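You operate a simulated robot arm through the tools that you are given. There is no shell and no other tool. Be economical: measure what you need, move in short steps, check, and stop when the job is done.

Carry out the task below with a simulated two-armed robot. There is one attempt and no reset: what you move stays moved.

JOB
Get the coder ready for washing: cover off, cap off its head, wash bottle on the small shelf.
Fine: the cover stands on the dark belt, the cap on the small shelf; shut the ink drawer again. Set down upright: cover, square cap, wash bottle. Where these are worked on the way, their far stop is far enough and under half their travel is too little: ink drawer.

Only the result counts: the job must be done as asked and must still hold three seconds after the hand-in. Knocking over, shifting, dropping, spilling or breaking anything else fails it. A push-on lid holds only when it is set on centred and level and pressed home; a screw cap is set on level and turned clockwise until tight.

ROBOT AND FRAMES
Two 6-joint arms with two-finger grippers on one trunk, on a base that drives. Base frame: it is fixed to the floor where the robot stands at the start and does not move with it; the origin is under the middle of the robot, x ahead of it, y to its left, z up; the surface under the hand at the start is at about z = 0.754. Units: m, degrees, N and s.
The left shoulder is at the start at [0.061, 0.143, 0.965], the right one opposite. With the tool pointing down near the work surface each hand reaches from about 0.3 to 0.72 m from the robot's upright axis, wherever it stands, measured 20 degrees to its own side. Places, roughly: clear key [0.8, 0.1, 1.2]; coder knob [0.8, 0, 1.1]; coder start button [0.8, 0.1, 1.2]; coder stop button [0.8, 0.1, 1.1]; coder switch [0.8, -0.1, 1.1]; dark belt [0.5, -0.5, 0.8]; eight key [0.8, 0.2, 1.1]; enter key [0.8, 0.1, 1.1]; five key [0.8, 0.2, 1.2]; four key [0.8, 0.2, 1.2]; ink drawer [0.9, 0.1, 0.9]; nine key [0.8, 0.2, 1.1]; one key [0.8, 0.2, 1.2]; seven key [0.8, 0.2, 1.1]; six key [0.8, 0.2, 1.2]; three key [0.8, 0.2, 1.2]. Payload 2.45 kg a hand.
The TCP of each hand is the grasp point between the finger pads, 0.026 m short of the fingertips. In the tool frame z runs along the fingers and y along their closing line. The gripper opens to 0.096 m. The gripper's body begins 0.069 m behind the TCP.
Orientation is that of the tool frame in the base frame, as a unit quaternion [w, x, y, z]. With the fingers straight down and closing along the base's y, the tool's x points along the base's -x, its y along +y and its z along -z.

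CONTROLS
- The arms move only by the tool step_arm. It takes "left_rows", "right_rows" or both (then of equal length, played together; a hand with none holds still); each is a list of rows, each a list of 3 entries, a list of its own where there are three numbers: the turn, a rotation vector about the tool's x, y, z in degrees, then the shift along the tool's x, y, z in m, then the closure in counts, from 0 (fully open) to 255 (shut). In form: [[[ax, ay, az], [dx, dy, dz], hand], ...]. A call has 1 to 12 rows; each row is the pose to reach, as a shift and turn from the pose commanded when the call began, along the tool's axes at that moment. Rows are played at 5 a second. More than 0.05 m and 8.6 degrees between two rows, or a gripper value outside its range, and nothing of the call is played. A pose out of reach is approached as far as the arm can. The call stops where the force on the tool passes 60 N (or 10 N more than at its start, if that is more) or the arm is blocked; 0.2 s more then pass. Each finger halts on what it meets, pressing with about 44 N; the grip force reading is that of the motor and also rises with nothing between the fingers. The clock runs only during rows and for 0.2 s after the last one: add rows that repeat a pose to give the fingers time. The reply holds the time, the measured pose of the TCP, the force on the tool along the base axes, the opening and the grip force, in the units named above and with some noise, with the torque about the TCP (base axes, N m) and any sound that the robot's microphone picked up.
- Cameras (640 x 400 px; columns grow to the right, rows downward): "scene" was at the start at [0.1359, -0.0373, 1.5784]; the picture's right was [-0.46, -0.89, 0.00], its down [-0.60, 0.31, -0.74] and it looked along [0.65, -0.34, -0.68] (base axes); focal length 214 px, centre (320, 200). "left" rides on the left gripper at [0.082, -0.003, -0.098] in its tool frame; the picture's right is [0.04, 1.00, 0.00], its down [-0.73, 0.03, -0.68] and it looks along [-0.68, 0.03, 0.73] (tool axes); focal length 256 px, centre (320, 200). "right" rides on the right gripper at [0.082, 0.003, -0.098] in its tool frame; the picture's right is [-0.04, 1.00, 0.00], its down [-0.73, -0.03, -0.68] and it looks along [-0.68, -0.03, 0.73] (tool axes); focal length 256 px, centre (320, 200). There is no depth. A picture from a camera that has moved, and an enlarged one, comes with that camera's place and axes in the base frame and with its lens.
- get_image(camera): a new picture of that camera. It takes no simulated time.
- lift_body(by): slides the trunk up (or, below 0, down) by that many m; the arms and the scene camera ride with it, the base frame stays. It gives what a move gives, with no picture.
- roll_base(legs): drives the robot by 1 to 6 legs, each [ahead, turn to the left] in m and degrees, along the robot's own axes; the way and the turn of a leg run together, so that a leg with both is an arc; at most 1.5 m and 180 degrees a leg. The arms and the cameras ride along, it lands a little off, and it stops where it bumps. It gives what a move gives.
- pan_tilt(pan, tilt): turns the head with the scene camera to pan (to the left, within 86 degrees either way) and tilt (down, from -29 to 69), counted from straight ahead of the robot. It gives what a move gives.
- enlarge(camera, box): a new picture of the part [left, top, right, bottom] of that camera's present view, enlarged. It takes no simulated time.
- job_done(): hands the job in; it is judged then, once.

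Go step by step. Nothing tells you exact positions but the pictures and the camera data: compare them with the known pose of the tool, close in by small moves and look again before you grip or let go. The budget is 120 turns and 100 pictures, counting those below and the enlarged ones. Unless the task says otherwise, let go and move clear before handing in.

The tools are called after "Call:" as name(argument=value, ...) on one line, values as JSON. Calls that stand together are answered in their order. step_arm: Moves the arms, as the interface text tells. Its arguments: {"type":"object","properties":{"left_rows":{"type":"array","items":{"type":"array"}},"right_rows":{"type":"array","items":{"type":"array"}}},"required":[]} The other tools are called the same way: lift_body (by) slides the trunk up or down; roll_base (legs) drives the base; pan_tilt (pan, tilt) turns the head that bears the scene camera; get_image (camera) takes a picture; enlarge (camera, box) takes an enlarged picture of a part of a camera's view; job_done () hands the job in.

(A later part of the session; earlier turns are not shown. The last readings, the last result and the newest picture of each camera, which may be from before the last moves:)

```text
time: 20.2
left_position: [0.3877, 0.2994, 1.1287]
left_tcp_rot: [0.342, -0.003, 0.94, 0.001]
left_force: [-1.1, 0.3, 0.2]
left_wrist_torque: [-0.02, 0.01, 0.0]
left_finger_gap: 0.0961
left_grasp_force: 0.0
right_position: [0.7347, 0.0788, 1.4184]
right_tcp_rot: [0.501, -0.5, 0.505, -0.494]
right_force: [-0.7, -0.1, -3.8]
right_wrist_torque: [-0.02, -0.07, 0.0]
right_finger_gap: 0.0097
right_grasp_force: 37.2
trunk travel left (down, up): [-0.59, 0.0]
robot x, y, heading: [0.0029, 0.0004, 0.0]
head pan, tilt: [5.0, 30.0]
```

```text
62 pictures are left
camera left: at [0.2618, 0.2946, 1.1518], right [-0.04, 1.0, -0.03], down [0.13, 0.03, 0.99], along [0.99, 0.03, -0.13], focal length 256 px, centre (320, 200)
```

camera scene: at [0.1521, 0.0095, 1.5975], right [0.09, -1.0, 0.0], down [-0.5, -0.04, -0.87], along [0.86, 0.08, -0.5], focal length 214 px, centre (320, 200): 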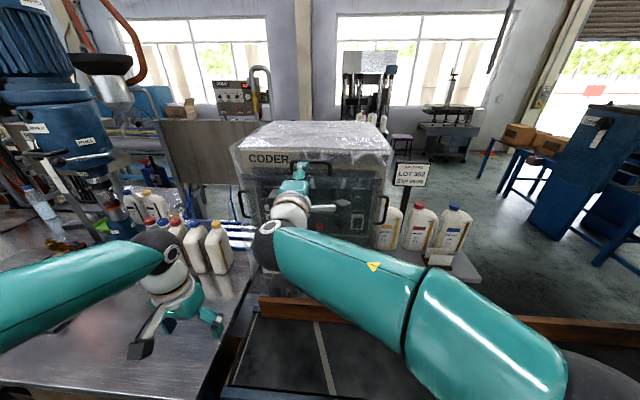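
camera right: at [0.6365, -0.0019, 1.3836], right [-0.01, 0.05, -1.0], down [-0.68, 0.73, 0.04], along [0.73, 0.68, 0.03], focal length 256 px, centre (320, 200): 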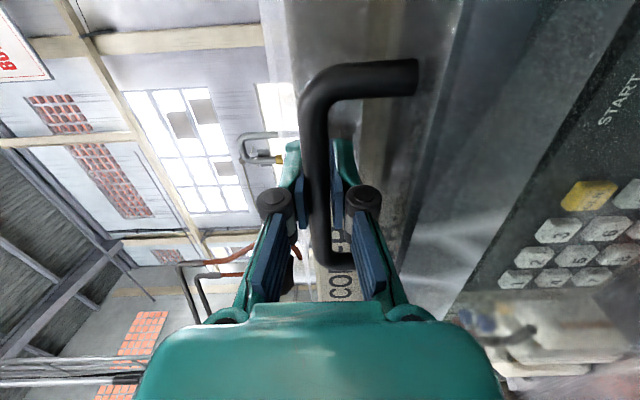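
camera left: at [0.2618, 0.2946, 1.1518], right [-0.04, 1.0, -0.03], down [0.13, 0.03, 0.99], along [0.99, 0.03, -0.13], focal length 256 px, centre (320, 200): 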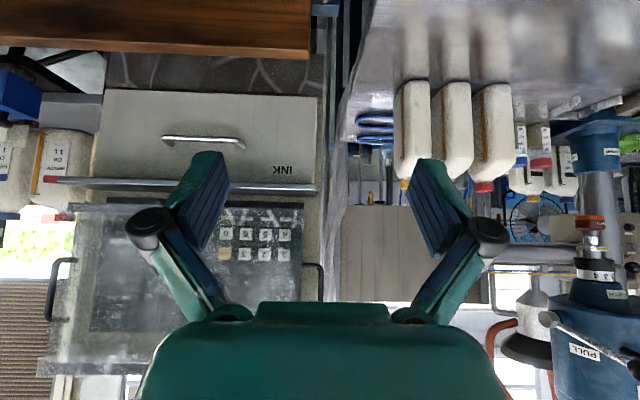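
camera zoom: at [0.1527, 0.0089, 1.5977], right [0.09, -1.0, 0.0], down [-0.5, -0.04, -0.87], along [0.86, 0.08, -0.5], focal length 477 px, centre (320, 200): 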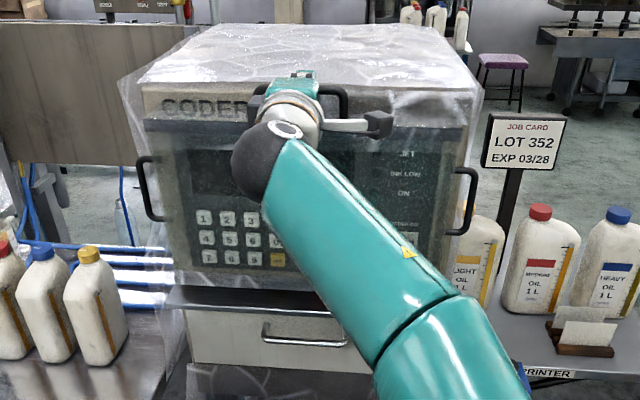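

The cover is free (about 0.4 kg) and its bottom clears the sill. I draw it back over the belt and start moving it right.

Call:
step_arm(right_rows=[[[0, 0, 0], [0, -0.01, -0.03], 255], [[0, 0, 0], [0, -0.01, -0.06], 255], [[0, 0, 0], [0, -0.01, -0.09], 255], [[0, 0, 0], [0, -0.01, -0.12], 255], [[0, 0, 0], [0.01, -0.01, -0.15], 255], [[0, 0, 0], [0.03, -0.01, -0.18], 255], [[0, 0, 0], [0.06, -0.01, -0.2], 255], [[0, 0, 0], [0.1, -0.01, -0.21], 255], [[0, 0, 0], [0.14, -0.01, -0.21], 255], [[0, 0, 0], [0.18, -0.01, -0.21], 255], [[0, 0, 0], [0.22, -0.01, -0.21], 255]])

Call:
pan_tilt(pan=-20, tilt=42)

Call:
get_image(camera="scene")

```text
time: 22.6
left_position: [0.3861, 0.2991, 1.1299]
left_tcp_rot: [0.342, -0.003, 0.94, 0.001]
left_force: [-0.9, -0.8, 0.3]
left_wrist_torque: [0.0, 0.01, -0.02]
left_finger_gap: 0.0961
left_grasp_force: 0.0
right_position: [0.524, -0.1409, 1.427]
right_tcp_rot: [0.501, -0.499, 0.505, -0.494]
right_force: [-0.3, -0.2, -4.6]
right_wrist_torque: [-0.04, -0.04, 0.06]
right_finger_gap: 0.0101
right_grasp_force: 37.7
trunk travel left (down, up): [-0.59, 0.0]
robot x, y, heading: [-0.0007, -0.0012, -0.1]
head pan, tilt: [5.0, 30.0]
```

```text
time: 23.5
left_position: [0.3867, 0.3, 1.1295]
left_tcp_rot: [0.342, -0.003, 0.94, 0.002]
left_force: [0.2, -0.4, -0.7]
left_wrist_torque: [0.01, -0.01, -0.04]
left_finger_gap: 0.0963
left_grasp_force: 0.1
right_position: [0.5257, -0.14, 1.4287]
right_tcp_rot: [0.5, -0.5, 0.506, -0.494]
right_force: [0.2, 0.3, -5.2]
right_wrist_torque: [0.0, -0.02, 0.0]
right_finger_gap: 0.0099
right_grasp_force: 37.7
trunk travel left (down, up): [-0.59, 0.0]
robot x, y, heading: [-0.0013, -0.0018, -0.1]
head pan, tilt: [-20.0, 42.0]
```

```text
61 pictures are left
camera scene: at [0.1404, -0.0278, 1.5793], right [-0.34, -0.94, 0.0], down [-0.63, 0.23, -0.74], along [0.7, -0.25, -0.67], focal length 214 px, centre (320, 200)
```

scene: 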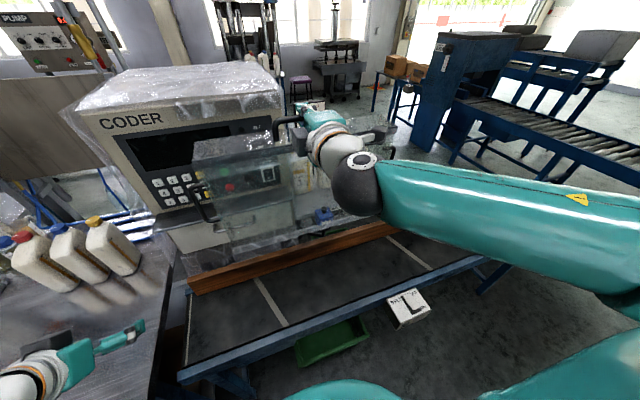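

The cover hangs nearly upright. I carry it further right along the belt to y ≈ −0.6, then look before lowering.

Call:
step_arm(right_rows=[[[0, 0, 0], [0.04, 0.0, 0], 255], [[0, 0, 0], [0.08, 0.01, 0], 255], [[0, 0, 0], [0.12, 0.02, 0], 255], [[0, 0, 0], [0.16, 0.03, 0], 255], [[0, 0, 0], [0.2, 0.04, 0], 255], [[0, 0, 0], [0.24, 0.05, 0], 255], [[0, 0, 0], [0.28, 0.06, 0], 255], [[0, 0, 0], [0.32, 0.07, 0], 255], [[0, 0, 0], [0.36, 0.08, 0], 255], [[0, 0, 0], [0.4, 0.09, 0], 255], [[0, 0, 0], [0.44, 0.1, 0], 255], [[0, 0, 0], [0.46, 0.11, 0], 255]])

Call:
pan_tilt(pan=-45, tilt=42)

Call:
get_image(camera="scene")

Call:
get_image(camera="right")

```text
time: 26.1
left_position: [0.385, 0.299, 1.1298]
left_tcp_rot: [0.343, -0.003, 0.939, 0.001]
left_force: [0.5, 0.4, 0.5]
left_wrist_torque: [0.04, 0.02, 0.01]
left_finger_gap: 0.0958
left_grasp_force: 0.0
right_position: [0.5276, -0.3245, 1.4493]
right_tcp_rot: [0.496, -0.499, 0.509, -0.495]
right_force: [-0.9, -0.7, -4.2]
right_wrist_torque: [-0.04, -0.04, 0.0]
right_finger_gap: 0.0099
right_grasp_force: 37.0
right hand out of reach, approached as far as the arm can: row 4, 5, 6, 7, 8, 9, 10, 11, 12
trunk travel left (down, up): [-0.59, 0.0]
robot x, y, heading: [-0.0017, -0.0003, 0.2]
head pan, tilt: [-20.0, 42.0]
```

```text
time: 26.9
left_position: [0.3863, 0.299, 1.1292]
left_tcp_rot: [0.341, -0.002, 0.94, 0.001]
left_force: [0.4, 0.3, 0.2]
left_wrist_torque: [-0.01, 0.04, -0.01]
left_finger_gap: 0.0962
left_grasp_force: 0.1
right_position: [0.5288, -0.3253, 1.4497]
right_tcp_rot: [0.496, -0.499, 0.51, -0.495]
right_force: [0.7, -0.8, -4.3]
right_wrist_torque: [-0.03, -0.03, 0.0]
right_finger_gap: 0.0098
right_grasp_force: 37.1
trunk travel left (down, up): [-0.59, 0.0]
robot x, y, heading: [0.0023, 0.0026, 0.1]
head pan, tilt: [-45.0, 42.0]
```

```text
60 pictures are left
camera scene: at [0.121, -0.0585, 1.5793], right [-0.71, -0.71, 0.0], down [-0.47, 0.47, -0.74], along [0.53, -0.52, -0.67], focal length 214 px, centre (320, 200)
```

scene: 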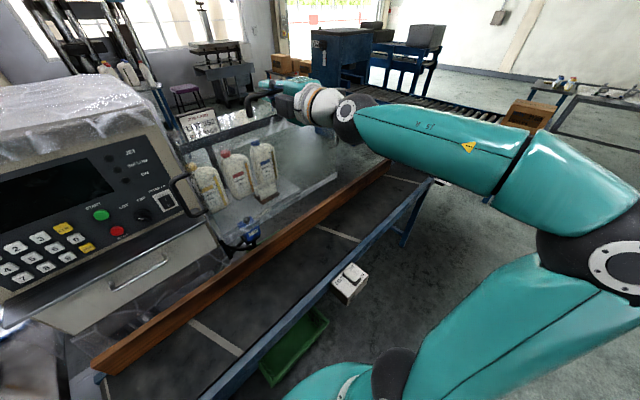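

```text
59 pictures are left
camera right: at [0.4293, -0.4067, 1.4461], right [-0.02, 0.05, -1.0], down [-0.67, 0.74, 0.05], along [0.74, 0.67, 0.02], focal length 256 px, centre (320, 200)
```

right: 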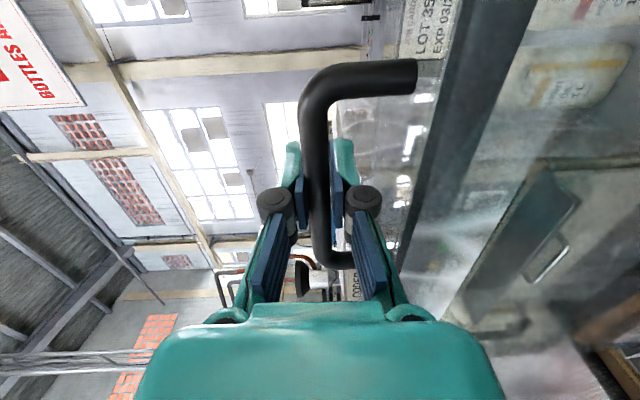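

The arm cannot reach farther right from here, so I carry the cover by driving: back, turn right, ahead, turn back — ending about 0.45 m to the right.

Call:
roll_base(legs=[[-0.25, 0], [0, -60], [0.52, 0], [0, 60]])

Call:
get_image(camera="scene")

```text
time: 30.4
left_position: [0.2304, 0.096, 1.1307]
left_tcp_rot: [0.333, 0.213, 0.915, -0.077]
left_force: [0.1, 0.2, -0.6]
left_wrist_torque: [0.03, -0.01, 0.03]
left_finger_gap: 0.0961
left_grasp_force: 0.1
right_position: [0.0786, -0.5265, 1.4413]
right_tcp_rot: [0.367, -0.377, 0.618, -0.584]
right_force: [-0.4, -0.8, -4.5]
right_wrist_torque: [-0.05, -0.01, 0.06]
right_finger_gap: 0.0103
right_grasp_force: 37.7
trunk travel left (down, up): [-0.59, 0.0]
robot x, y, heading: [-0.2447, 0.0085, -25.8]
head pan, tilt: [-45.0, 42.0]
stopped in leg 2: the robot was blocked; the commanded pose is now the measured one
```

```text
58 pictures are left
camera scene: at [-0.1637, -0.096, 1.5792], right [-0.95, -0.33, 0.0], down [-0.22, 0.63, -0.74], along [0.24, -0.7, -0.67], focal length 214 px, centre (320, 200)
```

scene: 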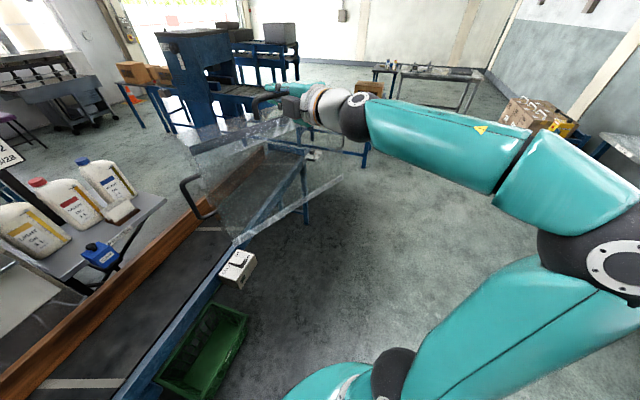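

Turning got blocked at −26°. I look to the left to see what the robot touches.

Call:
pan_tilt(pan=60, tilt=55)

Call:
get_image(camera="scene")

```text
time: 32.2
left_position: [0.2303, 0.0973, 1.1302]
left_tcp_rot: [0.334, 0.213, 0.915, -0.077]
left_force: [-0.1, -1.3, 0.7]
left_wrist_torque: [0.0, -0.02, 0.0]
left_finger_gap: 0.0961
left_grasp_force: 0.0
right_position: [0.0782, -0.5253, 1.4423]
right_tcp_rot: [0.365, -0.376, 0.618, -0.586]
right_force: [0.6, 0.8, -3.8]
right_wrist_torque: [-0.05, -0.05, 0.0]
right_finger_gap: 0.01
right_grasp_force: 37.7
trunk travel left (down, up): [-0.59, 0.0]
robot x, y, heading: [-0.2457, 0.0077, -25.9]
head pan, tilt: [60.0, 55.0]
```

```text
57 pictures are left
camera scene: at [-0.1304, 0.0247, 1.5616], right [0.56, -0.83, 0.0], down [-0.68, -0.46, -0.57], along [0.48, 0.32, -0.82], focal length 214 px, centre (320, 200)
```

scene: 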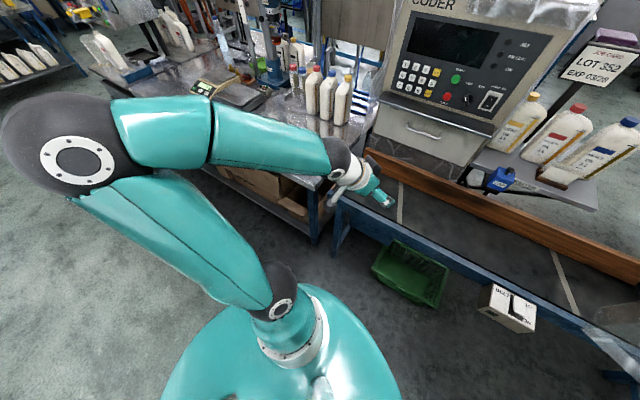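

Nothing touches on the left. I look to the right side.

Call:
pan_tilt(pan=-80, tilt=50)

Call:
get_image(camera="scene")

```text
time: 34.4
left_position: [0.2306, 0.0979, 1.1311]
left_tcp_rot: [0.333, 0.213, 0.915, -0.078]
left_force: [0.6, -0.6, -0.2]
left_wrist_torque: [-0.02, 0.01, 0.0]
left_finger_gap: 0.0962
left_grasp_force: 0.0
right_position: [0.0792, -0.524, 1.4413]
right_tcp_rot: [0.366, -0.376, 0.618, -0.586]
right_force: [-0.8, -0.4, -4.1]
right_wrist_torque: [-0.04, -0.06, 0.0]
right_finger_gap: 0.0101
right_grasp_force: 36.8
trunk travel left (down, up): [-0.59, 0.0]
robot x, y, heading: [-0.246, 0.0069, -26.1]
head pan, tilt: [-80.0, 50.0]
```

```text
56 pictures are left
camera scene: at [-0.2113, -0.0897, 1.5681], right [-0.96, 0.27, 0.0], down [0.21, 0.74, -0.64], along [-0.18, -0.62, -0.77], focal length 214 px, centre (320, 200)
```

scene: 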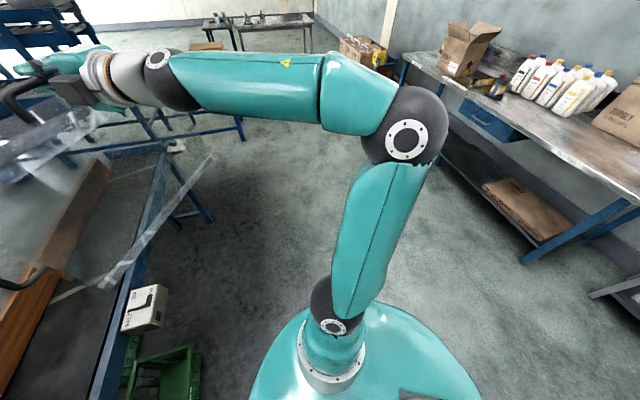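

The bench behind on the right likely caught the base. I drive ahead a bit first, then turn, advance and turn back.

Call:
roll_base(legs=[[0.1, 0], [0, -30], [0.28, 0], [0, 56]])

Call:
pan_tilt(pan=-45, tilt=45)

Call:
get_image(camera="scene")

```text
time: 36.5
left_position: [0.3261, -0.0654, 1.1304]
left_tcp_rot: [0.321, 0.324, 0.882, -0.117]
left_force: [-0.1, -0.8, -0.3]
left_wrist_torque: [0.0, -0.02, 0.02]
left_finger_gap: 0.0962
left_grasp_force: 0.0
right_position: [0.028, -0.632, 1.4407]
right_tcp_rot: [0.291, -0.297, 0.661, -0.625]
right_force: [-1.4, 0.4, -5.4]
right_wrist_torque: [-0.07, -0.01, 0.05]
right_finger_gap: 0.0098
right_grasp_force: 37.3
trunk travel left (down, up): [-0.59, 0.0]
robot x, y, heading: [-0.1541, -0.0286, -39.5]
head pan, tilt: [-80.0, 50.0]
stopped in leg 2: the robot was blocked; the commanded pose is now the measured one
```

```text
time: 37.6
left_position: [0.3272, -0.0631, 1.1304]
left_tcp_rot: [0.321, 0.323, 0.883, -0.117]
left_force: [0.4, 0.5, 0.0]
left_wrist_torque: [0.0, 0.0, 0.01]
left_finger_gap: 0.0959
left_grasp_force: 0.1
right_position: [0.0283, -0.6306, 1.4416]
right_tcp_rot: [0.291, -0.297, 0.66, -0.626]
right_force: [0.1, -0.5, -4.4]
right_wrist_torque: [-0.05, -0.08, 0.01]
right_finger_gap: 0.0101
right_grasp_force: 37.4
trunk travel left (down, up): [-0.59, 0.0]
robot x, y, heading: [-0.1535, -0.0301, -39.7]
head pan, tilt: [-45.0, 45.0]
```

```text
55 pictures are left
camera scene: at [-0.0975, -0.1479, 1.5749], right [-1.0, -0.09, 0.0], down [-0.07, 0.7, -0.71], along [0.07, -0.7, -0.71], focal length 214 px, centre (320, 200)
```

scene: 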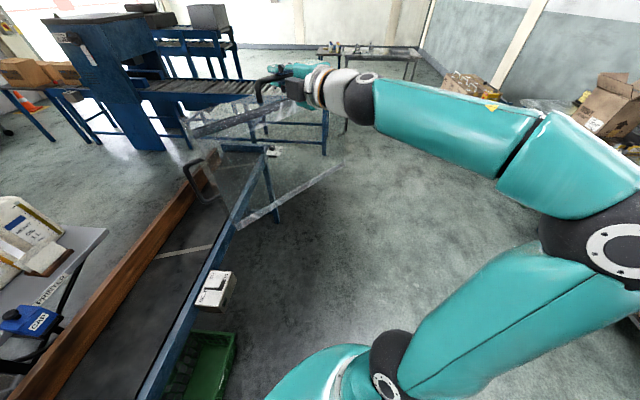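

It stopped at −40°. I make use of this heading: ahead 0.2, straighten, and repeat the small S once more to gain sideways distance without turning so far.

Call:
roll_base(legs=[[0.2, 0], [0, 39.7], [-0.16, 0], [0, -33], [0.2, 0], [0, 33]])

Call:
get_image(camera="scene")

```text
time: 40.3
left_position: [0.469, -0.0445, 1.131]
left_tcp_rot: [0.335, 0.182, 0.922, -0.066]
left_force: [-0.5, 0.7, -0.1]
left_wrist_torque: [-0.03, -0.01, 0.02]
left_finger_gap: 0.0962
left_grasp_force: 0.1
right_position: [0.3602, -0.6731, 1.4406]
right_tcp_rot: [0.384, -0.398, 0.606, -0.571]
right_force: [0.5, -0.1, -5.1]
right_wrist_torque: [0.02, 0.01, -0.03]
right_finger_gap: 0.0098
right_grasp_force: 37.9
trunk travel left (down, up): [-0.59, 0.0]
robot x, y, heading: [0.0006, -0.1603, -22.1]
head pan, tilt: [-45.0, 45.0]
stopped in leg 2: the robot was blocked; the commanded pose is now the measured one
```

```text
54 pictures are left
camera scene: at [0.0876, -0.2606, 1.575], right [-0.92, -0.39, 0.0], down [-0.27, 0.65, -0.71], along [0.27, -0.65, -0.71], focal length 214 px, centre (320, 200)
```

scene: 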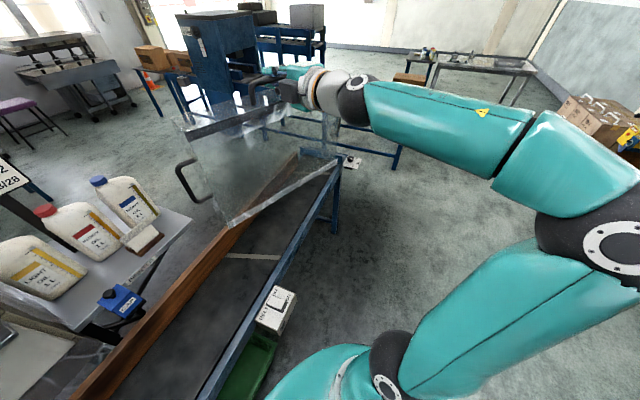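

The robot is blocked at −22° with its base near the belt's switch box, but the belt is within reach here. I turn the cover square to the belt with the wrist and bring it above the belt at about (0.53, −0.60).

Call:
step_arm(right_rows=[[[0.5, -3.8, 0], [-0.022, 0.016, 0.022], 255], [[1, -7.6, 0], [-0.044, 0.032, 0.044], 255], [[1.5, -11.4, 0], [-0.066, 0.047, 0.067], 255], [[2, -15.2, 0], [-0.088, 0.063, 0.089], 255], [[2.5, -19, 0], [-0.11, 0.079, 0.111], 255], [[2.9, -22.8, 0], [-0.132, 0.0946, 0.133], 255], [[2.9, -22.8, 0], [-0.132, 0.0946, 0.133], 255]])

Call:
get_image(camera="scene")

Call:
get_image(camera="right")

```text
time: 41.9
left_position: [0.4682, -0.0461, 1.1323]
left_tcp_rot: [0.336, 0.182, 0.922, -0.066]
left_force: [-0.2, -0.5, -0.9]
left_wrist_torque: [0.02, -0.02, -0.01]
left_finger_gap: 0.096
left_grasp_force: 0.1
right_position: [0.5295, -0.6005, 1.343]
right_tcp_rot: [0.507, -0.493, 0.503, -0.497]
right_force: [-0.3, 0.1, -4.5]
right_wrist_torque: [-0.03, 0.07, 0.0]
right_finger_gap: 0.0103
right_grasp_force: 37.7
right hand out of reach, approached as far as the arm can: row 1
trunk travel left (down, up): [-0.59, 0.0]
robot x, y, heading: [0.0013, -0.1645, -22.2]
head pan, tilt: [-45.0, 45.0]
```

```text
53 pictures are left
camera scene: at [0.0865, -0.2609, 1.575], right [-0.92, -0.39, 0.0], down [-0.27, 0.65, -0.71], along [0.27, -0.65, -0.71], focal length 214 px, centre (320, 200)
```

scene: 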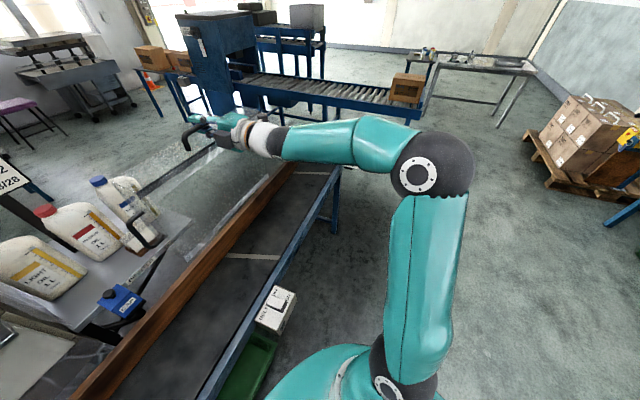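

```text
52 pictures are left
camera right: at [0.4305, -0.6829, 1.3364], right [0.01, 0.06, -1.0], down [-0.68, 0.73, 0.04], along [0.73, 0.68, 0.05], focal length 256 px, centre (320, 200)
```

right: 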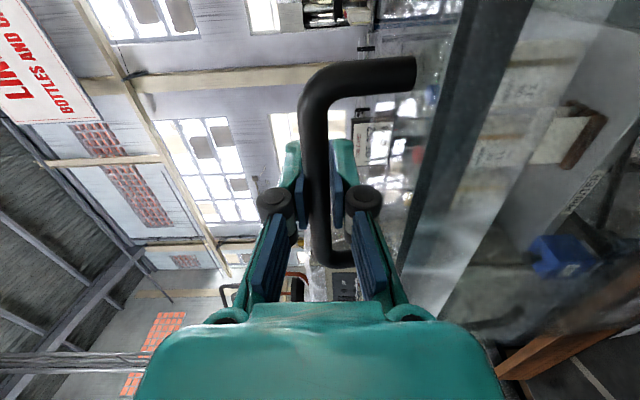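

The cover is square above the belt. I lower it most of the way and look again.

Call:
step_arm(right_rows=[[[0, 0, 0], [0, 0.035, 0], 255], [[0, 0, 0], [0, 0.07, 0], 255], [[0, 0, 0], [0, 0.105, 0], 255], [[0, 0, 0], [0, 0.14, 0], 255], [[0, 0, 0], [0, 0.17, 0], 255], [[0, 0, 0], [0, 0.18, 0], 255]])

Call:
get_image(camera="scene")

Call:
enlarge(camera="scene", box=[130, 130, 330, 300])

```text
time: 43.3
left_position: [0.4687, -0.0442, 1.132]
left_tcp_rot: [0.336, 0.183, 0.922, -0.066]
left_force: [1.0, -0.7, 0.7]
left_wrist_torque: [-0.02, -0.01, 0.01]
left_finger_gap: 0.096
left_grasp_force: 0.1
right_position: [0.5318, -0.5977, 1.1627]
right_tcp_rot: [0.507, -0.492, 0.504, -0.497]
right_force: [0.1, -0.3, -5.0]
right_wrist_torque: [-0.04, 0.02, -0.01]
right_finger_gap: 0.0102
right_grasp_force: 37.4
trunk travel left (down, up): [-0.59, 0.0]
robot x, y, heading: [-0.0026, -0.1623, -22.4]
head pan, tilt: [-45.0, 45.0]
```

```text
51 pictures are left
camera scene: at [0.0878, -0.2611, 1.5749], right [-0.92, -0.39, 0.0], down [-0.27, 0.65, -0.71], along [0.27, -0.65, -0.71], focal length 214 px, centre (320, 200)
```

scene: 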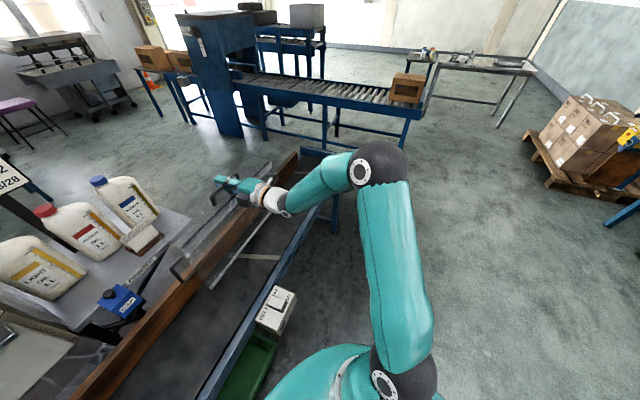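

```text
2.35 times, centred on (230, 215) of scene
camera zoom: at [0.0878, -0.2611, 1.5749], right [-0.92, -0.39, 0.0], down [-0.27, 0.65, -0.71], along [0.27, -0.65, -0.71], focal length 505 px, centre (532, 165)
```

zoom: 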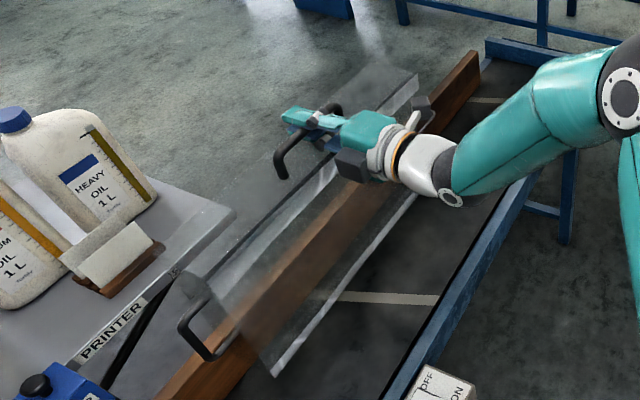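

The cover is low over the belt; its bottom front edge looks near x ≈ 0.55 and its top front edge near 0.51. I check its tilt and the clearance to the rail from the side with the left camera.

Call:
get_image(camera="left")

```text
49 pictures are left
camera left: at [0.3517, -0.0011, 1.1541], right [0.35, 0.94, -0.03], down [0.13, -0.02, 0.99], along [0.93, -0.35, -0.13], focal length 256 px, centre (320, 200)
```

left: 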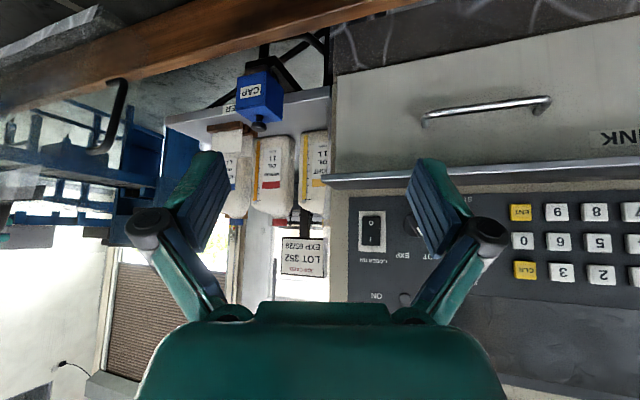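

Both estimates say that the cover hangs about 9° off vertical with its bottom forward. I pitch the hand down by 9° to level it and measure again.

Call:
step_arm(right_rows=[[[-4.5, 0, 0], [0, 0, 0], 255], [[-9, 0, 0], [0, 0, 0], 255], [[-9, 0, 0], [0, 0, 0], 255]])

Call:
enlarge(camera="scene", box=[130, 130, 330, 300])

Call:
enlarge(camera="left", box=[0, 0, 240, 240])

```text
time: 44.1
left_position: [0.4683, -0.0448, 1.132]
left_tcp_rot: [0.335, 0.182, 0.922, -0.066]
left_force: [-0.2, 0.0, -0.6]
left_wrist_torque: [-0.06, -0.01, 0.02]
left_finger_gap: 0.0963
left_grasp_force: 0.1
right_position: [0.5314, -0.5986, 1.1621]
right_tcp_rot: [0.468, -0.531, 0.54, -0.455]
right_force: [-0.3, 0.0, -4.0]
right_wrist_torque: [-0.06, -0.09, -0.01]
right_finger_gap: 0.01
right_grasp_force: 37.6
trunk travel left (down, up): [-0.59, 0.0]
robot x, y, heading: [-0.0013, -0.1621, -22.2]
head pan, tilt: [-45.0, 45.0]
```

```text
2.35 times, centred on (230, 215) of scene
camera zoom: at [0.0879, -0.2612, 1.5749], right [-0.92, -0.39, 0.0], down [-0.27, 0.65, -0.71], along [0.27, -0.65, -0.71], focal length 505 px, centre (532, 165)
```

zoom: 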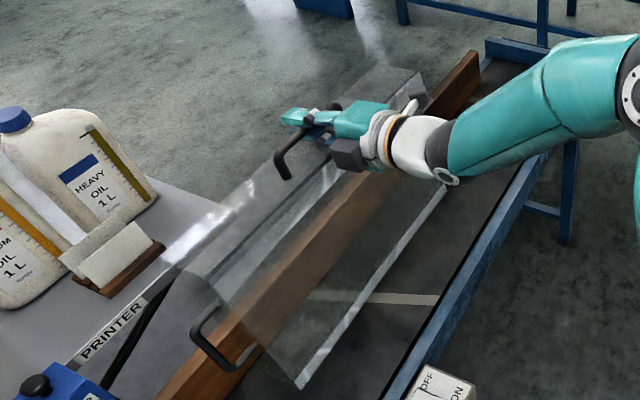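

```text
1.67 times, centred on (120, 120) of left
camera zoom: at [0.3518, -0.0012, 1.1541], right [0.35, 0.94, -0.03], down [0.13, -0.02, 0.99], along [0.93, -0.35, -0.13], focal length 427 px, centre (653, 333)
```

zoom: 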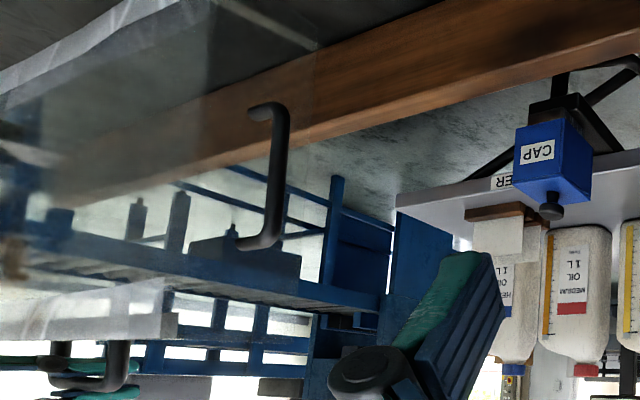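

The cover is now vertical within about a degree, front at x ≈ 0.49, well over the belt. I lower in small steps and watch the weight come off.

Call:
step_arm(right_rows=[[[0, 0, 0], [0, 0.01, 0.0015], 255], [[0, 0, 0], [0, 0.02, 0.003], 255], [[0, 0, 0], [0, 0.028, 0.0045], 255]])

Call:
enlarge(camera="scene", box=[130, 130, 330, 300])

```text
time: 44.9
left_position: [0.4688, -0.0454, 1.1315]
left_tcp_rot: [0.336, 0.182, 0.922, -0.066]
left_force: [-1.2, -0.1, 0.8]
left_wrist_torque: [-0.02, -0.01, -0.01]
left_finger_gap: 0.096
left_grasp_force: 0.0
right_position: [0.5316, -0.5973, 1.1333]
right_tcp_rot: [0.467, -0.531, 0.541, -0.456]
right_force: [0.5, -0.5, -4.3]
right_wrist_torque: [-0.06, -0.08, -0.03]
right_finger_gap: 0.01
right_grasp_force: 37.4
trunk travel left (down, up): [-0.59, 0.0]
robot x, y, heading: [0.0008, -0.1617, -22.0]
head pan, tilt: [-45.0, 45.0]
```

```text
2.35 times, centred on (230, 215) of scene
camera zoom: at [0.088, -0.2613, 1.5749], right [-0.92, -0.39, 0.0], down [-0.27, 0.65, -0.71], along [0.27, -0.65, -0.71], focal length 505 px, centre (532, 165)
```

zoom: 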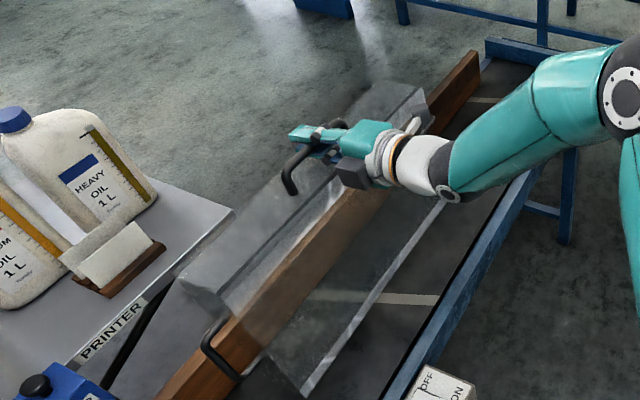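

Front at x ≈ 0.485, back ≈ 0.573, clear of the rail at about 0.62. I keep lowering.

Call:
step_arm(right_rows=[[[0, 0, 0], [0, 0.01, 0.0015], 255], [[0, 0, 0], [0, 0.02, 0.003], 255], [[0, 0, 0], [0, 0.03, 0.0045], 255], [[0, 0, 0], [0, 0.03, 0.0045], 255]])

```text
time: 45.9
left_position: [0.4684, -0.0455, 1.1314]
left_tcp_rot: [0.336, 0.182, 0.922, -0.067]
left_force: [-0.1, -0.2, 0.5]
left_wrist_torque: [0.0, 0.0, 0.03]
left_finger_gap: 0.0957
left_grasp_force: 0.2
right_position: [0.533, -0.5969, 1.1042]
right_tcp_rot: [0.467, -0.531, 0.54, -0.455]
right_force: [-0.3, -0.9, -5.3]
right_wrist_torque: [-0.04, -0.09, -0.01]
right_finger_gap: 0.0098
right_grasp_force: 36.4
trunk travel left (down, up): [-0.59, 0.0]
robot x, y, heading: [0.0023, -0.1632, -22.1]
head pan, tilt: [-45.0, 45.0]
```

Still carrying full weight at 1.104. I go on down in small steps.

Call:
step_arm(right_rows=[[[0, 0, 0], [0, 0.006, 0.001], 255], [[0, 0, 0], [0, 0.012, 0.002], 255], [[0, 0, 0], [0, 0.012, 0.002], 255]])

Call:
enlarge(camera="scene", box=[130, 130, 330, 300])

```text
time: 46.7
left_position: [0.4687, -0.0461, 1.1314]
left_tcp_rot: [0.336, 0.182, 0.922, -0.067]
left_force: [-0.7, 0.6, -0.5]
left_wrist_torque: [0.02, -0.01, 0.0]
left_finger_gap: 0.0959
left_grasp_force: 0.1
right_position: [0.5313, -0.5967, 1.0914]
right_tcp_rot: [0.467, -0.53, 0.541, -0.456]
right_force: [-0.3, -0.5, -3.5]
right_wrist_torque: [-0.02, -0.1, -0.02]
right_finger_gap: 0.0102
right_grasp_force: 37.3
trunk travel left (down, up): [-0.59, 0.0]
robot x, y, heading: [-0.0023, -0.1663, -22.5]
head pan, tilt: [-45.0, 45.0]
```

```text
2.35 times, centred on (230, 215) of scene
camera zoom: at [0.0877, -0.2611, 1.5749], right [-0.92, -0.39, 0.0], down [-0.27, 0.65, -0.71], along [0.27, -0.65, -0.71], focal length 505 px, centre (532, 165)
```

zoom: 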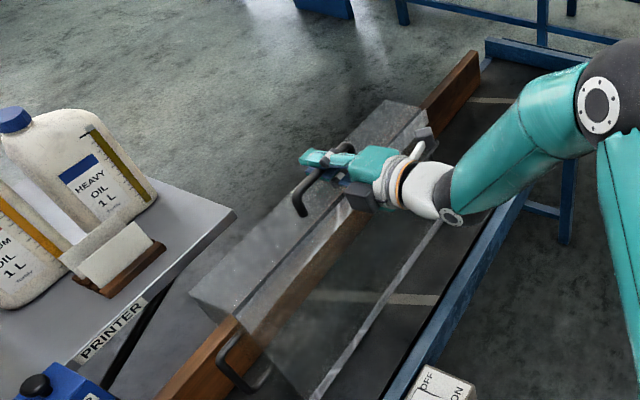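

Not landed yet; I continue in small steps.

Call:
step_arm(right_rows=[[[0, 0, 0], [0, 0.005, 0.001], 255], [[0, 0, 0], [0, 0.01, 0.0015], 255], [[0, 0, 0], [0, 0.01, 0.0015], 255]])

Call:
step_arm(right_rows=[[[0, 0, 0], [0, 0.004, 0.0006], 255], [[0, 0, 0], [0, 0.008, 0.0012], 255], [[0, 0, 0], [0, 0.008, 0.0012], 255]])

```text
time: 47.5
left_position: [0.4682, -0.0443, 1.1316]
left_tcp_rot: [0.336, 0.182, 0.922, -0.067]
left_force: [-0.6, 0.7, -0.5]
left_wrist_torque: [0.01, 0.03, 0.0]
left_finger_gap: 0.0961
left_grasp_force: 0.0
right_position: [0.532, -0.5965, 1.0808]
right_tcp_rot: [0.467, -0.531, 0.54, -0.456]
right_force: [0.4, -0.5, -4.1]
right_wrist_torque: [-0.02, -0.06, -0.02]
right_finger_gap: 0.0099
right_grasp_force: 37.8
trunk travel left (down, up): [-0.59, 0.0]
robot x, y, heading: [-0.0003, -0.1635, -22.3]
head pan, tilt: [-45.0, 45.0]
```

```text
time: 48.3
left_position: [0.4688, -0.0449, 1.1305]
left_tcp_rot: [0.335, 0.182, 0.922, -0.066]
left_force: [0.1, 0.5, 0.4]
left_wrist_torque: [0.0, -0.03, -0.01]
left_finger_gap: 0.0961
left_grasp_force: 0.0
right_position: [0.5315, -0.5962, 1.0741]
right_tcp_rot: [0.467, -0.531, 0.54, -0.456]
right_force: [0.3, 0.6, -4.4]
right_wrist_torque: [-0.05, -0.04, 0.04]
right_finger_gap: 0.0096
right_grasp_force: 37.4
trunk travel left (down, up): [-0.59, 0.0]
robot x, y, heading: [-0.0003, -0.1609, -22.1]
head pan, tilt: [-45.0, 45.0]
```

Call:
step_arm(right_rows=[[[0, 0, 0], [0, 0.005, 0.0007], 255], [[0, 0, 0], [0, 0.01, 0.0014], 255], [[0, 0, 0], [0, 0.01, 0.0014], 255]])

Call:
step_arm(right_rows=[[[0, 0, 0], [0, 0.005, 0.0007], 255], [[0, 0, 0], [0, 0.005, 0.0007], 255]])

Call:
enlarge(camera="scene", box=[170, 160, 330, 300])

```text
time: 49.1
left_position: [0.4668, -0.0437, 1.1324]
left_tcp_rot: [0.336, 0.182, 0.921, -0.067]
left_force: [-0.1, 0.0, -0.4]
left_wrist_torque: [0.02, 0.0, -0.03]
left_finger_gap: 0.0962
left_grasp_force: 0.0
right_position: [0.5309, -0.5931, 1.0679]
right_tcp_rot: [0.468, -0.53, 0.537, -0.46]
right_force: [-2.3, 8.0, 14.5]
right_wrist_torque: [-0.08, 0.0, 0.87]
right_finger_gap: 0.0103
right_grasp_force: 37.7
trunk travel left (down, up): [-0.59, 0.0]
robot x, y, heading: [-0.0001, -0.1649, -22.3]
head pan, tilt: [-45.0, 45.0]
```

```text
time: 49.7
left_position: [0.4648, -0.0411, 1.1332]
left_tcp_rot: [0.337, 0.182, 0.921, -0.068]
left_force: [0.6, 0.2, -0.3]
left_wrist_torque: [-0.01, 0.01, -0.01]
left_finger_gap: 0.0958
left_grasp_force: 0.1
right_position: [0.5303, -0.5928, 1.0671]
right_tcp_rot: [0.47, -0.527, 0.535, -0.463]
right_force: [-5.5, 7.7, 36.9]
right_wrist_torque: [-0.07, 0.06, 0.84]
right_finger_gap: 0.01
right_grasp_force: 36.9
trunk travel left (down, up): [-0.59, 0.0]
robot x, y, heading: [0.0002, -0.164, -22.3]
head pan, tilt: [-45.0, 45.0]
```

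```text
2.86 times, centred on (250, 230) of scene
camera zoom: at [0.0821, -0.2564, 1.5759], right [-0.92, -0.39, 0.0], down [-0.27, 0.65, -0.71], along [0.27, -0.65, -0.7], focal length 613 px, centre (520, 114)
```

zoom: 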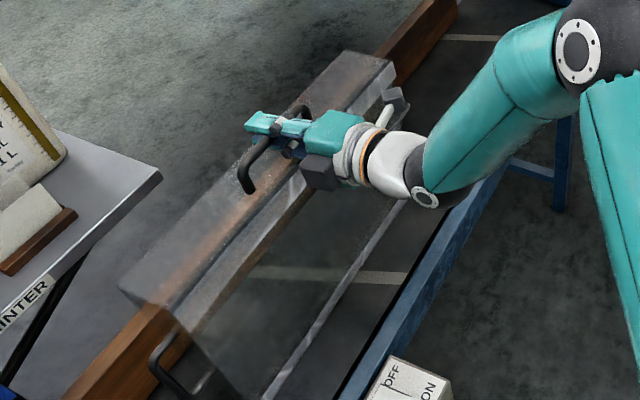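

It has landed (about z = 1.069). I back off the push so that the hand carries almost nothing, then check.

Call:
step_arm(right_rows=[[[0, 0, 0], [0, -0.004, 0], 255], [[0, 0, 0], [0, -0.007, 0], 255], [[0, 0, 0], [0, -0.007, 0], 255]])

Call:
enlarge(camera="left", box=[0, 0, 240, 240])

```text
time: 50.5
left_position: [0.4662, -0.0415, 1.1322]
left_tcp_rot: [0.336, 0.183, 0.921, -0.068]
left_force: [-0.1, -0.1, -0.1]
left_wrist_torque: [-0.03, 0.02, 0.01]
left_finger_gap: 0.096
left_grasp_force: 0.0
right_position: [0.5304, -0.592, 1.0667]
right_tcp_rot: [0.468, -0.53, 0.539, -0.458]
right_force: [-3.2, 6.6, 19.8]
right_wrist_torque: [-0.54, 0.09, -0.9]
right_finger_gap: 0.0103
right_grasp_force: 37.3
trunk travel left (down, up): [-0.59, 0.0]
robot x, y, heading: [-0.0034, -0.1595, -22.2]
head pan, tilt: [-45.0, 45.0]
```

```text
1.67 times, centred on (120, 120) of left
camera zoom: at [0.3492, 0.0012, 1.1545], right [0.35, 0.94, -0.03], down [0.13, -0.02, 0.99], along [0.93, -0.35, -0.12], focal length 427 px, centre (653, 333)
```

zoom: 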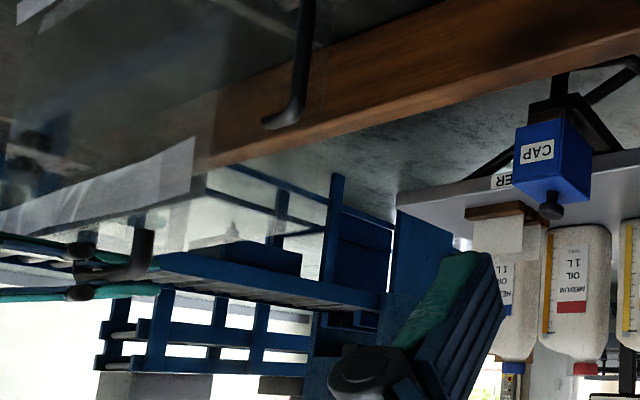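

Still pressing about 20 N. I ease up a few millimetres more.

Call:
step_arm(right_rows=[[[0, 0, 0], [0, -0.003, 0], 255], [[0, 0, 0], [0, -0.005, 0], 255], [[0, 0, 0], [0, -0.005, 0], 255]])

```text
time: 51.3
left_position: [0.4678, -0.0449, 1.1315]
left_tcp_rot: [0.336, 0.182, 0.922, -0.066]
left_force: [-0.2, 0.5, -0.2]
left_wrist_torque: [0.02, 0.01, -0.02]
left_finger_gap: 0.0958
left_grasp_force: 0.1
right_position: [0.5324, -0.5957, 1.0689]
right_tcp_rot: [0.467, -0.531, 0.542, -0.455]
right_force: [-1.7, 3.3, 0.4]
right_wrist_torque: [-0.15, 0.09, -0.09]
right_finger_gap: 0.0098
right_grasp_force: 37.9
trunk travel left (down, up): [-0.59, 0.0]
robot x, y, heading: [0.0005, -0.1593, -22.3]
head pan, tilt: [-45.0, 45.0]
```

Load is near zero. I open just past the bar's width and look before backing away.

Call:
step_arm(right_rows=[[[0, 0, 0], [0, 0, 0], 225], [[0, 0, 0], [0, 0, 0], 205], [[0, 0, 0], [0, 0, 0], 190], [[0, 0, 0], [0, 0, 0], 186]])

Call:
get_image(camera="right")

Call:
enlarge(camera="left", box=[0, 0, 240, 240])

```text
time: 52.3
left_position: [0.4686, -0.0446, 1.132]
left_tcp_rot: [0.336, 0.182, 0.922, -0.067]
left_force: [-0.1, 0.8, 0.0]
left_wrist_torque: [0.0, 0.02, 0.0]
left_finger_gap: 0.0957
left_grasp_force: 0.1
right_position: [0.5326, -0.5969, 1.0701]
right_tcp_rot: [0.468, -0.531, 0.54, -0.456]
right_force: [0.0, -1.1, 0.0]
right_wrist_torque: [0.01, -0.02, -0.01]
right_finger_gap: 0.0261
right_grasp_force: 0.1
trunk travel left (down, up): [-0.59, 0.0]
robot x, y, heading: [-0.0008, -0.1662, -22.1]
head pan, tilt: [-45.0, 45.0]
```

```text
42 pictures are left
camera right: at [0.4349, -0.6783, 1.0796], right [-0.15, 0.06, -0.99], down [-0.67, 0.73, 0.14], along [0.73, 0.68, -0.07], focal length 256 px, centre (320, 200)
```

right: 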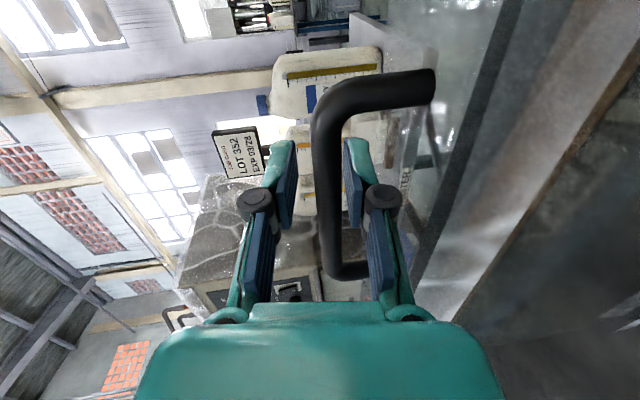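

```text
1.67 times, centred on (120, 120) of left
camera zoom: at [0.3514, -0.001, 1.1542], right [0.35, 0.94, -0.03], down [0.13, -0.02, 0.99], along [0.93, -0.35, -0.13], focal length 427 px, centre (653, 333)
```

zoom: 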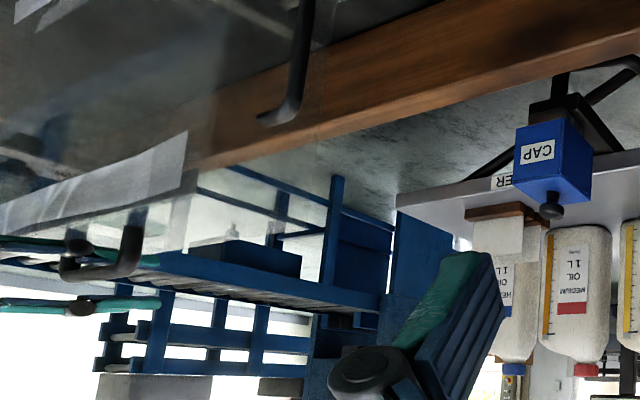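

The cover stands upright and free. I withdraw straight back from the bar, then raise the hand.

Call:
step_arm(right_rows=[[[0, 0, 0], [0, 0, -0.01], 186], [[0, 0, 0], [0, 0, -0.025], 186], [[0, 0, 0], [0, 0, -0.045], 186], [[0, 0, 0], [0, 0, -0.07], 186], [[0, 0, 0], [0, 0, -0.1], 186], [[0, 0, 0], [0, -0.04, -0.12], 186], [[0, 0, 0], [0, -0.08, -0.13], 186], [[0, 0, 0], [0, -0.12, -0.13], 150]])

Call:
get_image(camera="scene")

```text
time: 54.1
left_position: [0.467, -0.0431, 1.1324]
left_tcp_rot: [0.335, 0.182, 0.922, -0.067]
left_force: [-0.6, 0.9, -0.4]
left_wrist_torque: [-0.01, -0.02, 0.0]
left_finger_gap: 0.0958
left_grasp_force: 0.0
right_position: [0.4215, -0.5969, 1.2092]
right_tcp_rot: [0.466, -0.531, 0.541, -0.457]
right_force: [1.0, 0.4, 0.2]
right_wrist_torque: [0.0, 0.04, 0.0]
right_finger_gap: 0.0396
right_grasp_force: 0.0
trunk travel left (down, up): [-0.59, 0.0]
robot x, y, heading: [-0.0003, -0.1608, -22.3]
head pan, tilt: [-45.0, 45.0]
```

```text
40 pictures are left
camera scene: at [0.0866, -0.2599, 1.575], right [-0.92, -0.39, 0.0], down [-0.27, 0.65, -0.71], along [0.27, -0.65, -0.71], focal length 214 px, centre (320, 200)
```

scene: 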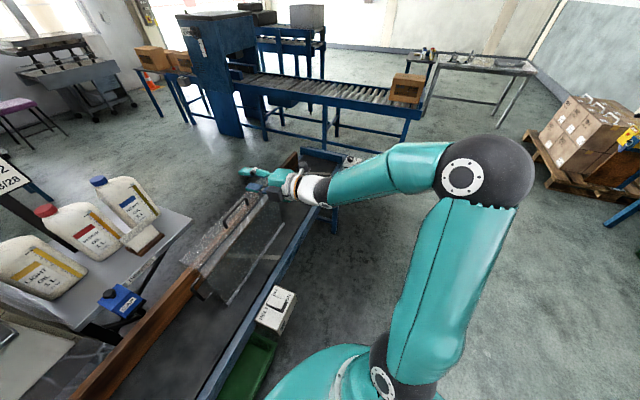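

The cover stands on the belt. The square cap's knob triangulates to about (0.706, −0.251, 0.975), within the left hand's reach from here, so I turn the left hand straight down and bring it near.

Call:
step_arm(left_rows=[[[-1.3, 6.6, -3.6], [-0.028, -0.014, 0.023], 0], [[-2.6, 13.1, -7.1], [-0.056, -0.028, 0.047], 0], [[-4, 19.7, -10.7], [-0.084, -0.042, 0.07], 0], [[-5.3, 26.3, -14.3], [-0.111, -0.056, 0.093], 0], [[-6.6, 32.8, -17.8], [-0.139, -0.07, 0.117], 0], [[-7.9, 39.4, -21.4], [-0.167, -0.083, 0.14], 0]])

Call:
get_image(camera="left")

```text
time: 55.5
left_position: [0.6405, -0.206, 1.1293]
left_tcp_rot: [-0.001, 0.0, 1.0, 0.001]
left_force: [1.0, -1.1, 0.4]
left_wrist_torque: [0.01, 0.03, 0.04]
left_finger_gap: 0.0959
left_grasp_force: 0.1
right_position: [0.4249, -0.5999, 1.2065]
right_tcp_rot: [0.467, -0.531, 0.541, -0.455]
right_force: [0.2, -1.0, 0.2]
right_wrist_torque: [0.02, 0.03, 0.04]
right_finger_gap: 0.0397
right_grasp_force: 0.1
trunk travel left (down, up): [-0.59, 0.0]
robot x, y, heading: [-0.0004, -0.1594, -22.5]
head pan, tilt: [-45.0, 45.0]
```

```text
39 pictures are left
camera left: at [0.5593, -0.2106, 1.2291], right [-0.04, 1.0, 0.0], down [0.74, 0.03, 0.68], along [0.68, 0.03, -0.74], focal length 256 px, centre (320, 200)
```

left: 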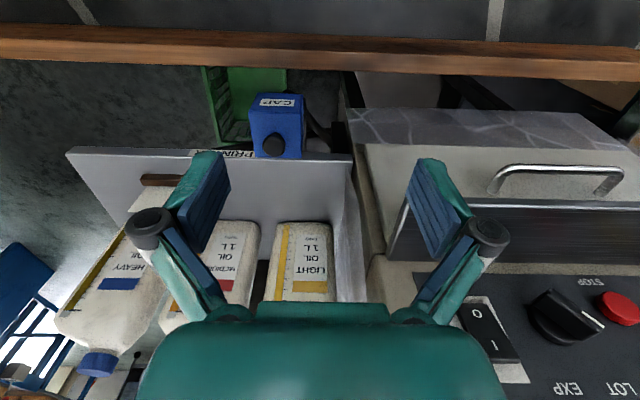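

The cap's box spans x 0.68–0.74, y −0.286…−0.224, top about z 0.955, and the free strip of the shelf lies just behind it. I pitch the left hand 40° forward (for reach on the shelf) and line up 10 cm before the cap.

Call:
step_arm(left_rows=[[[0, -8, 0], [0, -0.01, 0.024], 0], [[0, -16, 0], [0, -0.02, 0.048], 0], [[0, -24, 0], [0, -0.03, 0.072], 0], [[0, -32, 0], [0.001, -0.04, 0.098], 0], [[0, -40, 0], [0.0015, -0.049, 0.122], 0], [[0, -40, 0], [0.0015, -0.049, 0.122], 0]])

Call:
get_image(camera="left")

```text
time: 56.9
left_position: [0.6365, -0.2527, 1.0089]
left_tcp_rot: [0.343, 0.001, 0.939, 0.001]
left_force: [0.0, 0.7, 0.3]
left_wrist_torque: [0.02, 0.02, 0.01]
left_finger_gap: 0.0962
left_grasp_force: 0.0
right_position: [0.4227, -0.5982, 1.2083]
right_tcp_rot: [0.467, -0.531, 0.541, -0.456]
right_force: [-0.3, 0.3, 0.5]
right_wrist_torque: [0.04, -0.01, -0.03]
right_finger_gap: 0.0394
right_grasp_force: 0.0
trunk travel left (down, up): [-0.59, 0.0]
robot x, y, heading: [0.0024, -0.1616, -22.4]
head pan, tilt: [-45.0, 45.0]
```

```text
38 pictures are left
camera left: at [0.5109, -0.2569, 1.0316], right [-0.03, 1.0, -0.02], down [0.12, 0.03, 0.99], along [0.99, 0.03, -0.12], focal length 256 px, centre (320, 200)
```

left: 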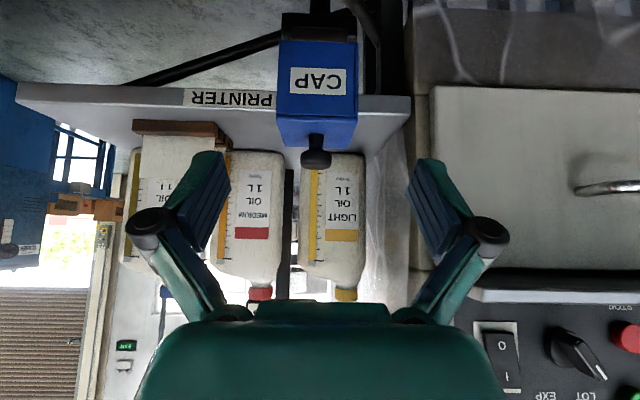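

Box centre y ≈ −0.255, z 0.896–0.954; the shelf top is at about z 0.906 with its front edge at x ≈ 0.755. I advance along the fingers to straddle the box.

Call:
step_arm(left_rows=[[[0, 0, 0], [0, -0.002, 0.025], 0], [[0, 0, 0], [0, -0.002, 0.05], 0], [[0, 0, 0], [0, -0.002, 0.075], 0], [[0, 0, 0], [0, -0.002, 0.1], 0]])

Call:
get_image(camera="left")

```text
time: 57.9
left_position: [0.7014, -0.2538, 0.9311]
left_tcp_rot: [0.342, 0.001, 0.94, -0.001]
left_force: [-0.1, 0.6, -0.2]
left_wrist_torque: [-0.02, 0.01, 0.0]
left_finger_gap: 0.0959
left_grasp_force: 0.0
right_position: [0.4233, -0.598, 1.2088]
right_tcp_rot: [0.467, -0.531, 0.541, -0.456]
right_force: [0.0, 0.4, 0.2]
right_wrist_torque: [0.01, 0.01, 0.0]
right_finger_gap: 0.0396
right_grasp_force: 0.0
trunk travel left (down, up): [-0.59, 0.0]
robot x, y, heading: [0.0018, -0.162, -22.2]
head pan, tilt: [-45.0, 45.0]
```

```text
37 pictures are left
camera left: at [0.5766, -0.2591, 0.9546], right [-0.03, 1.0, -0.02], down [0.13, 0.03, 0.99], along [0.99, 0.03, -0.13], focal length 256 px, centre (320, 200)
```

left: 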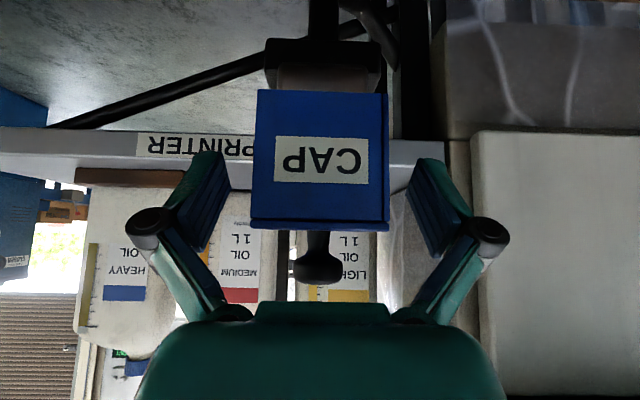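

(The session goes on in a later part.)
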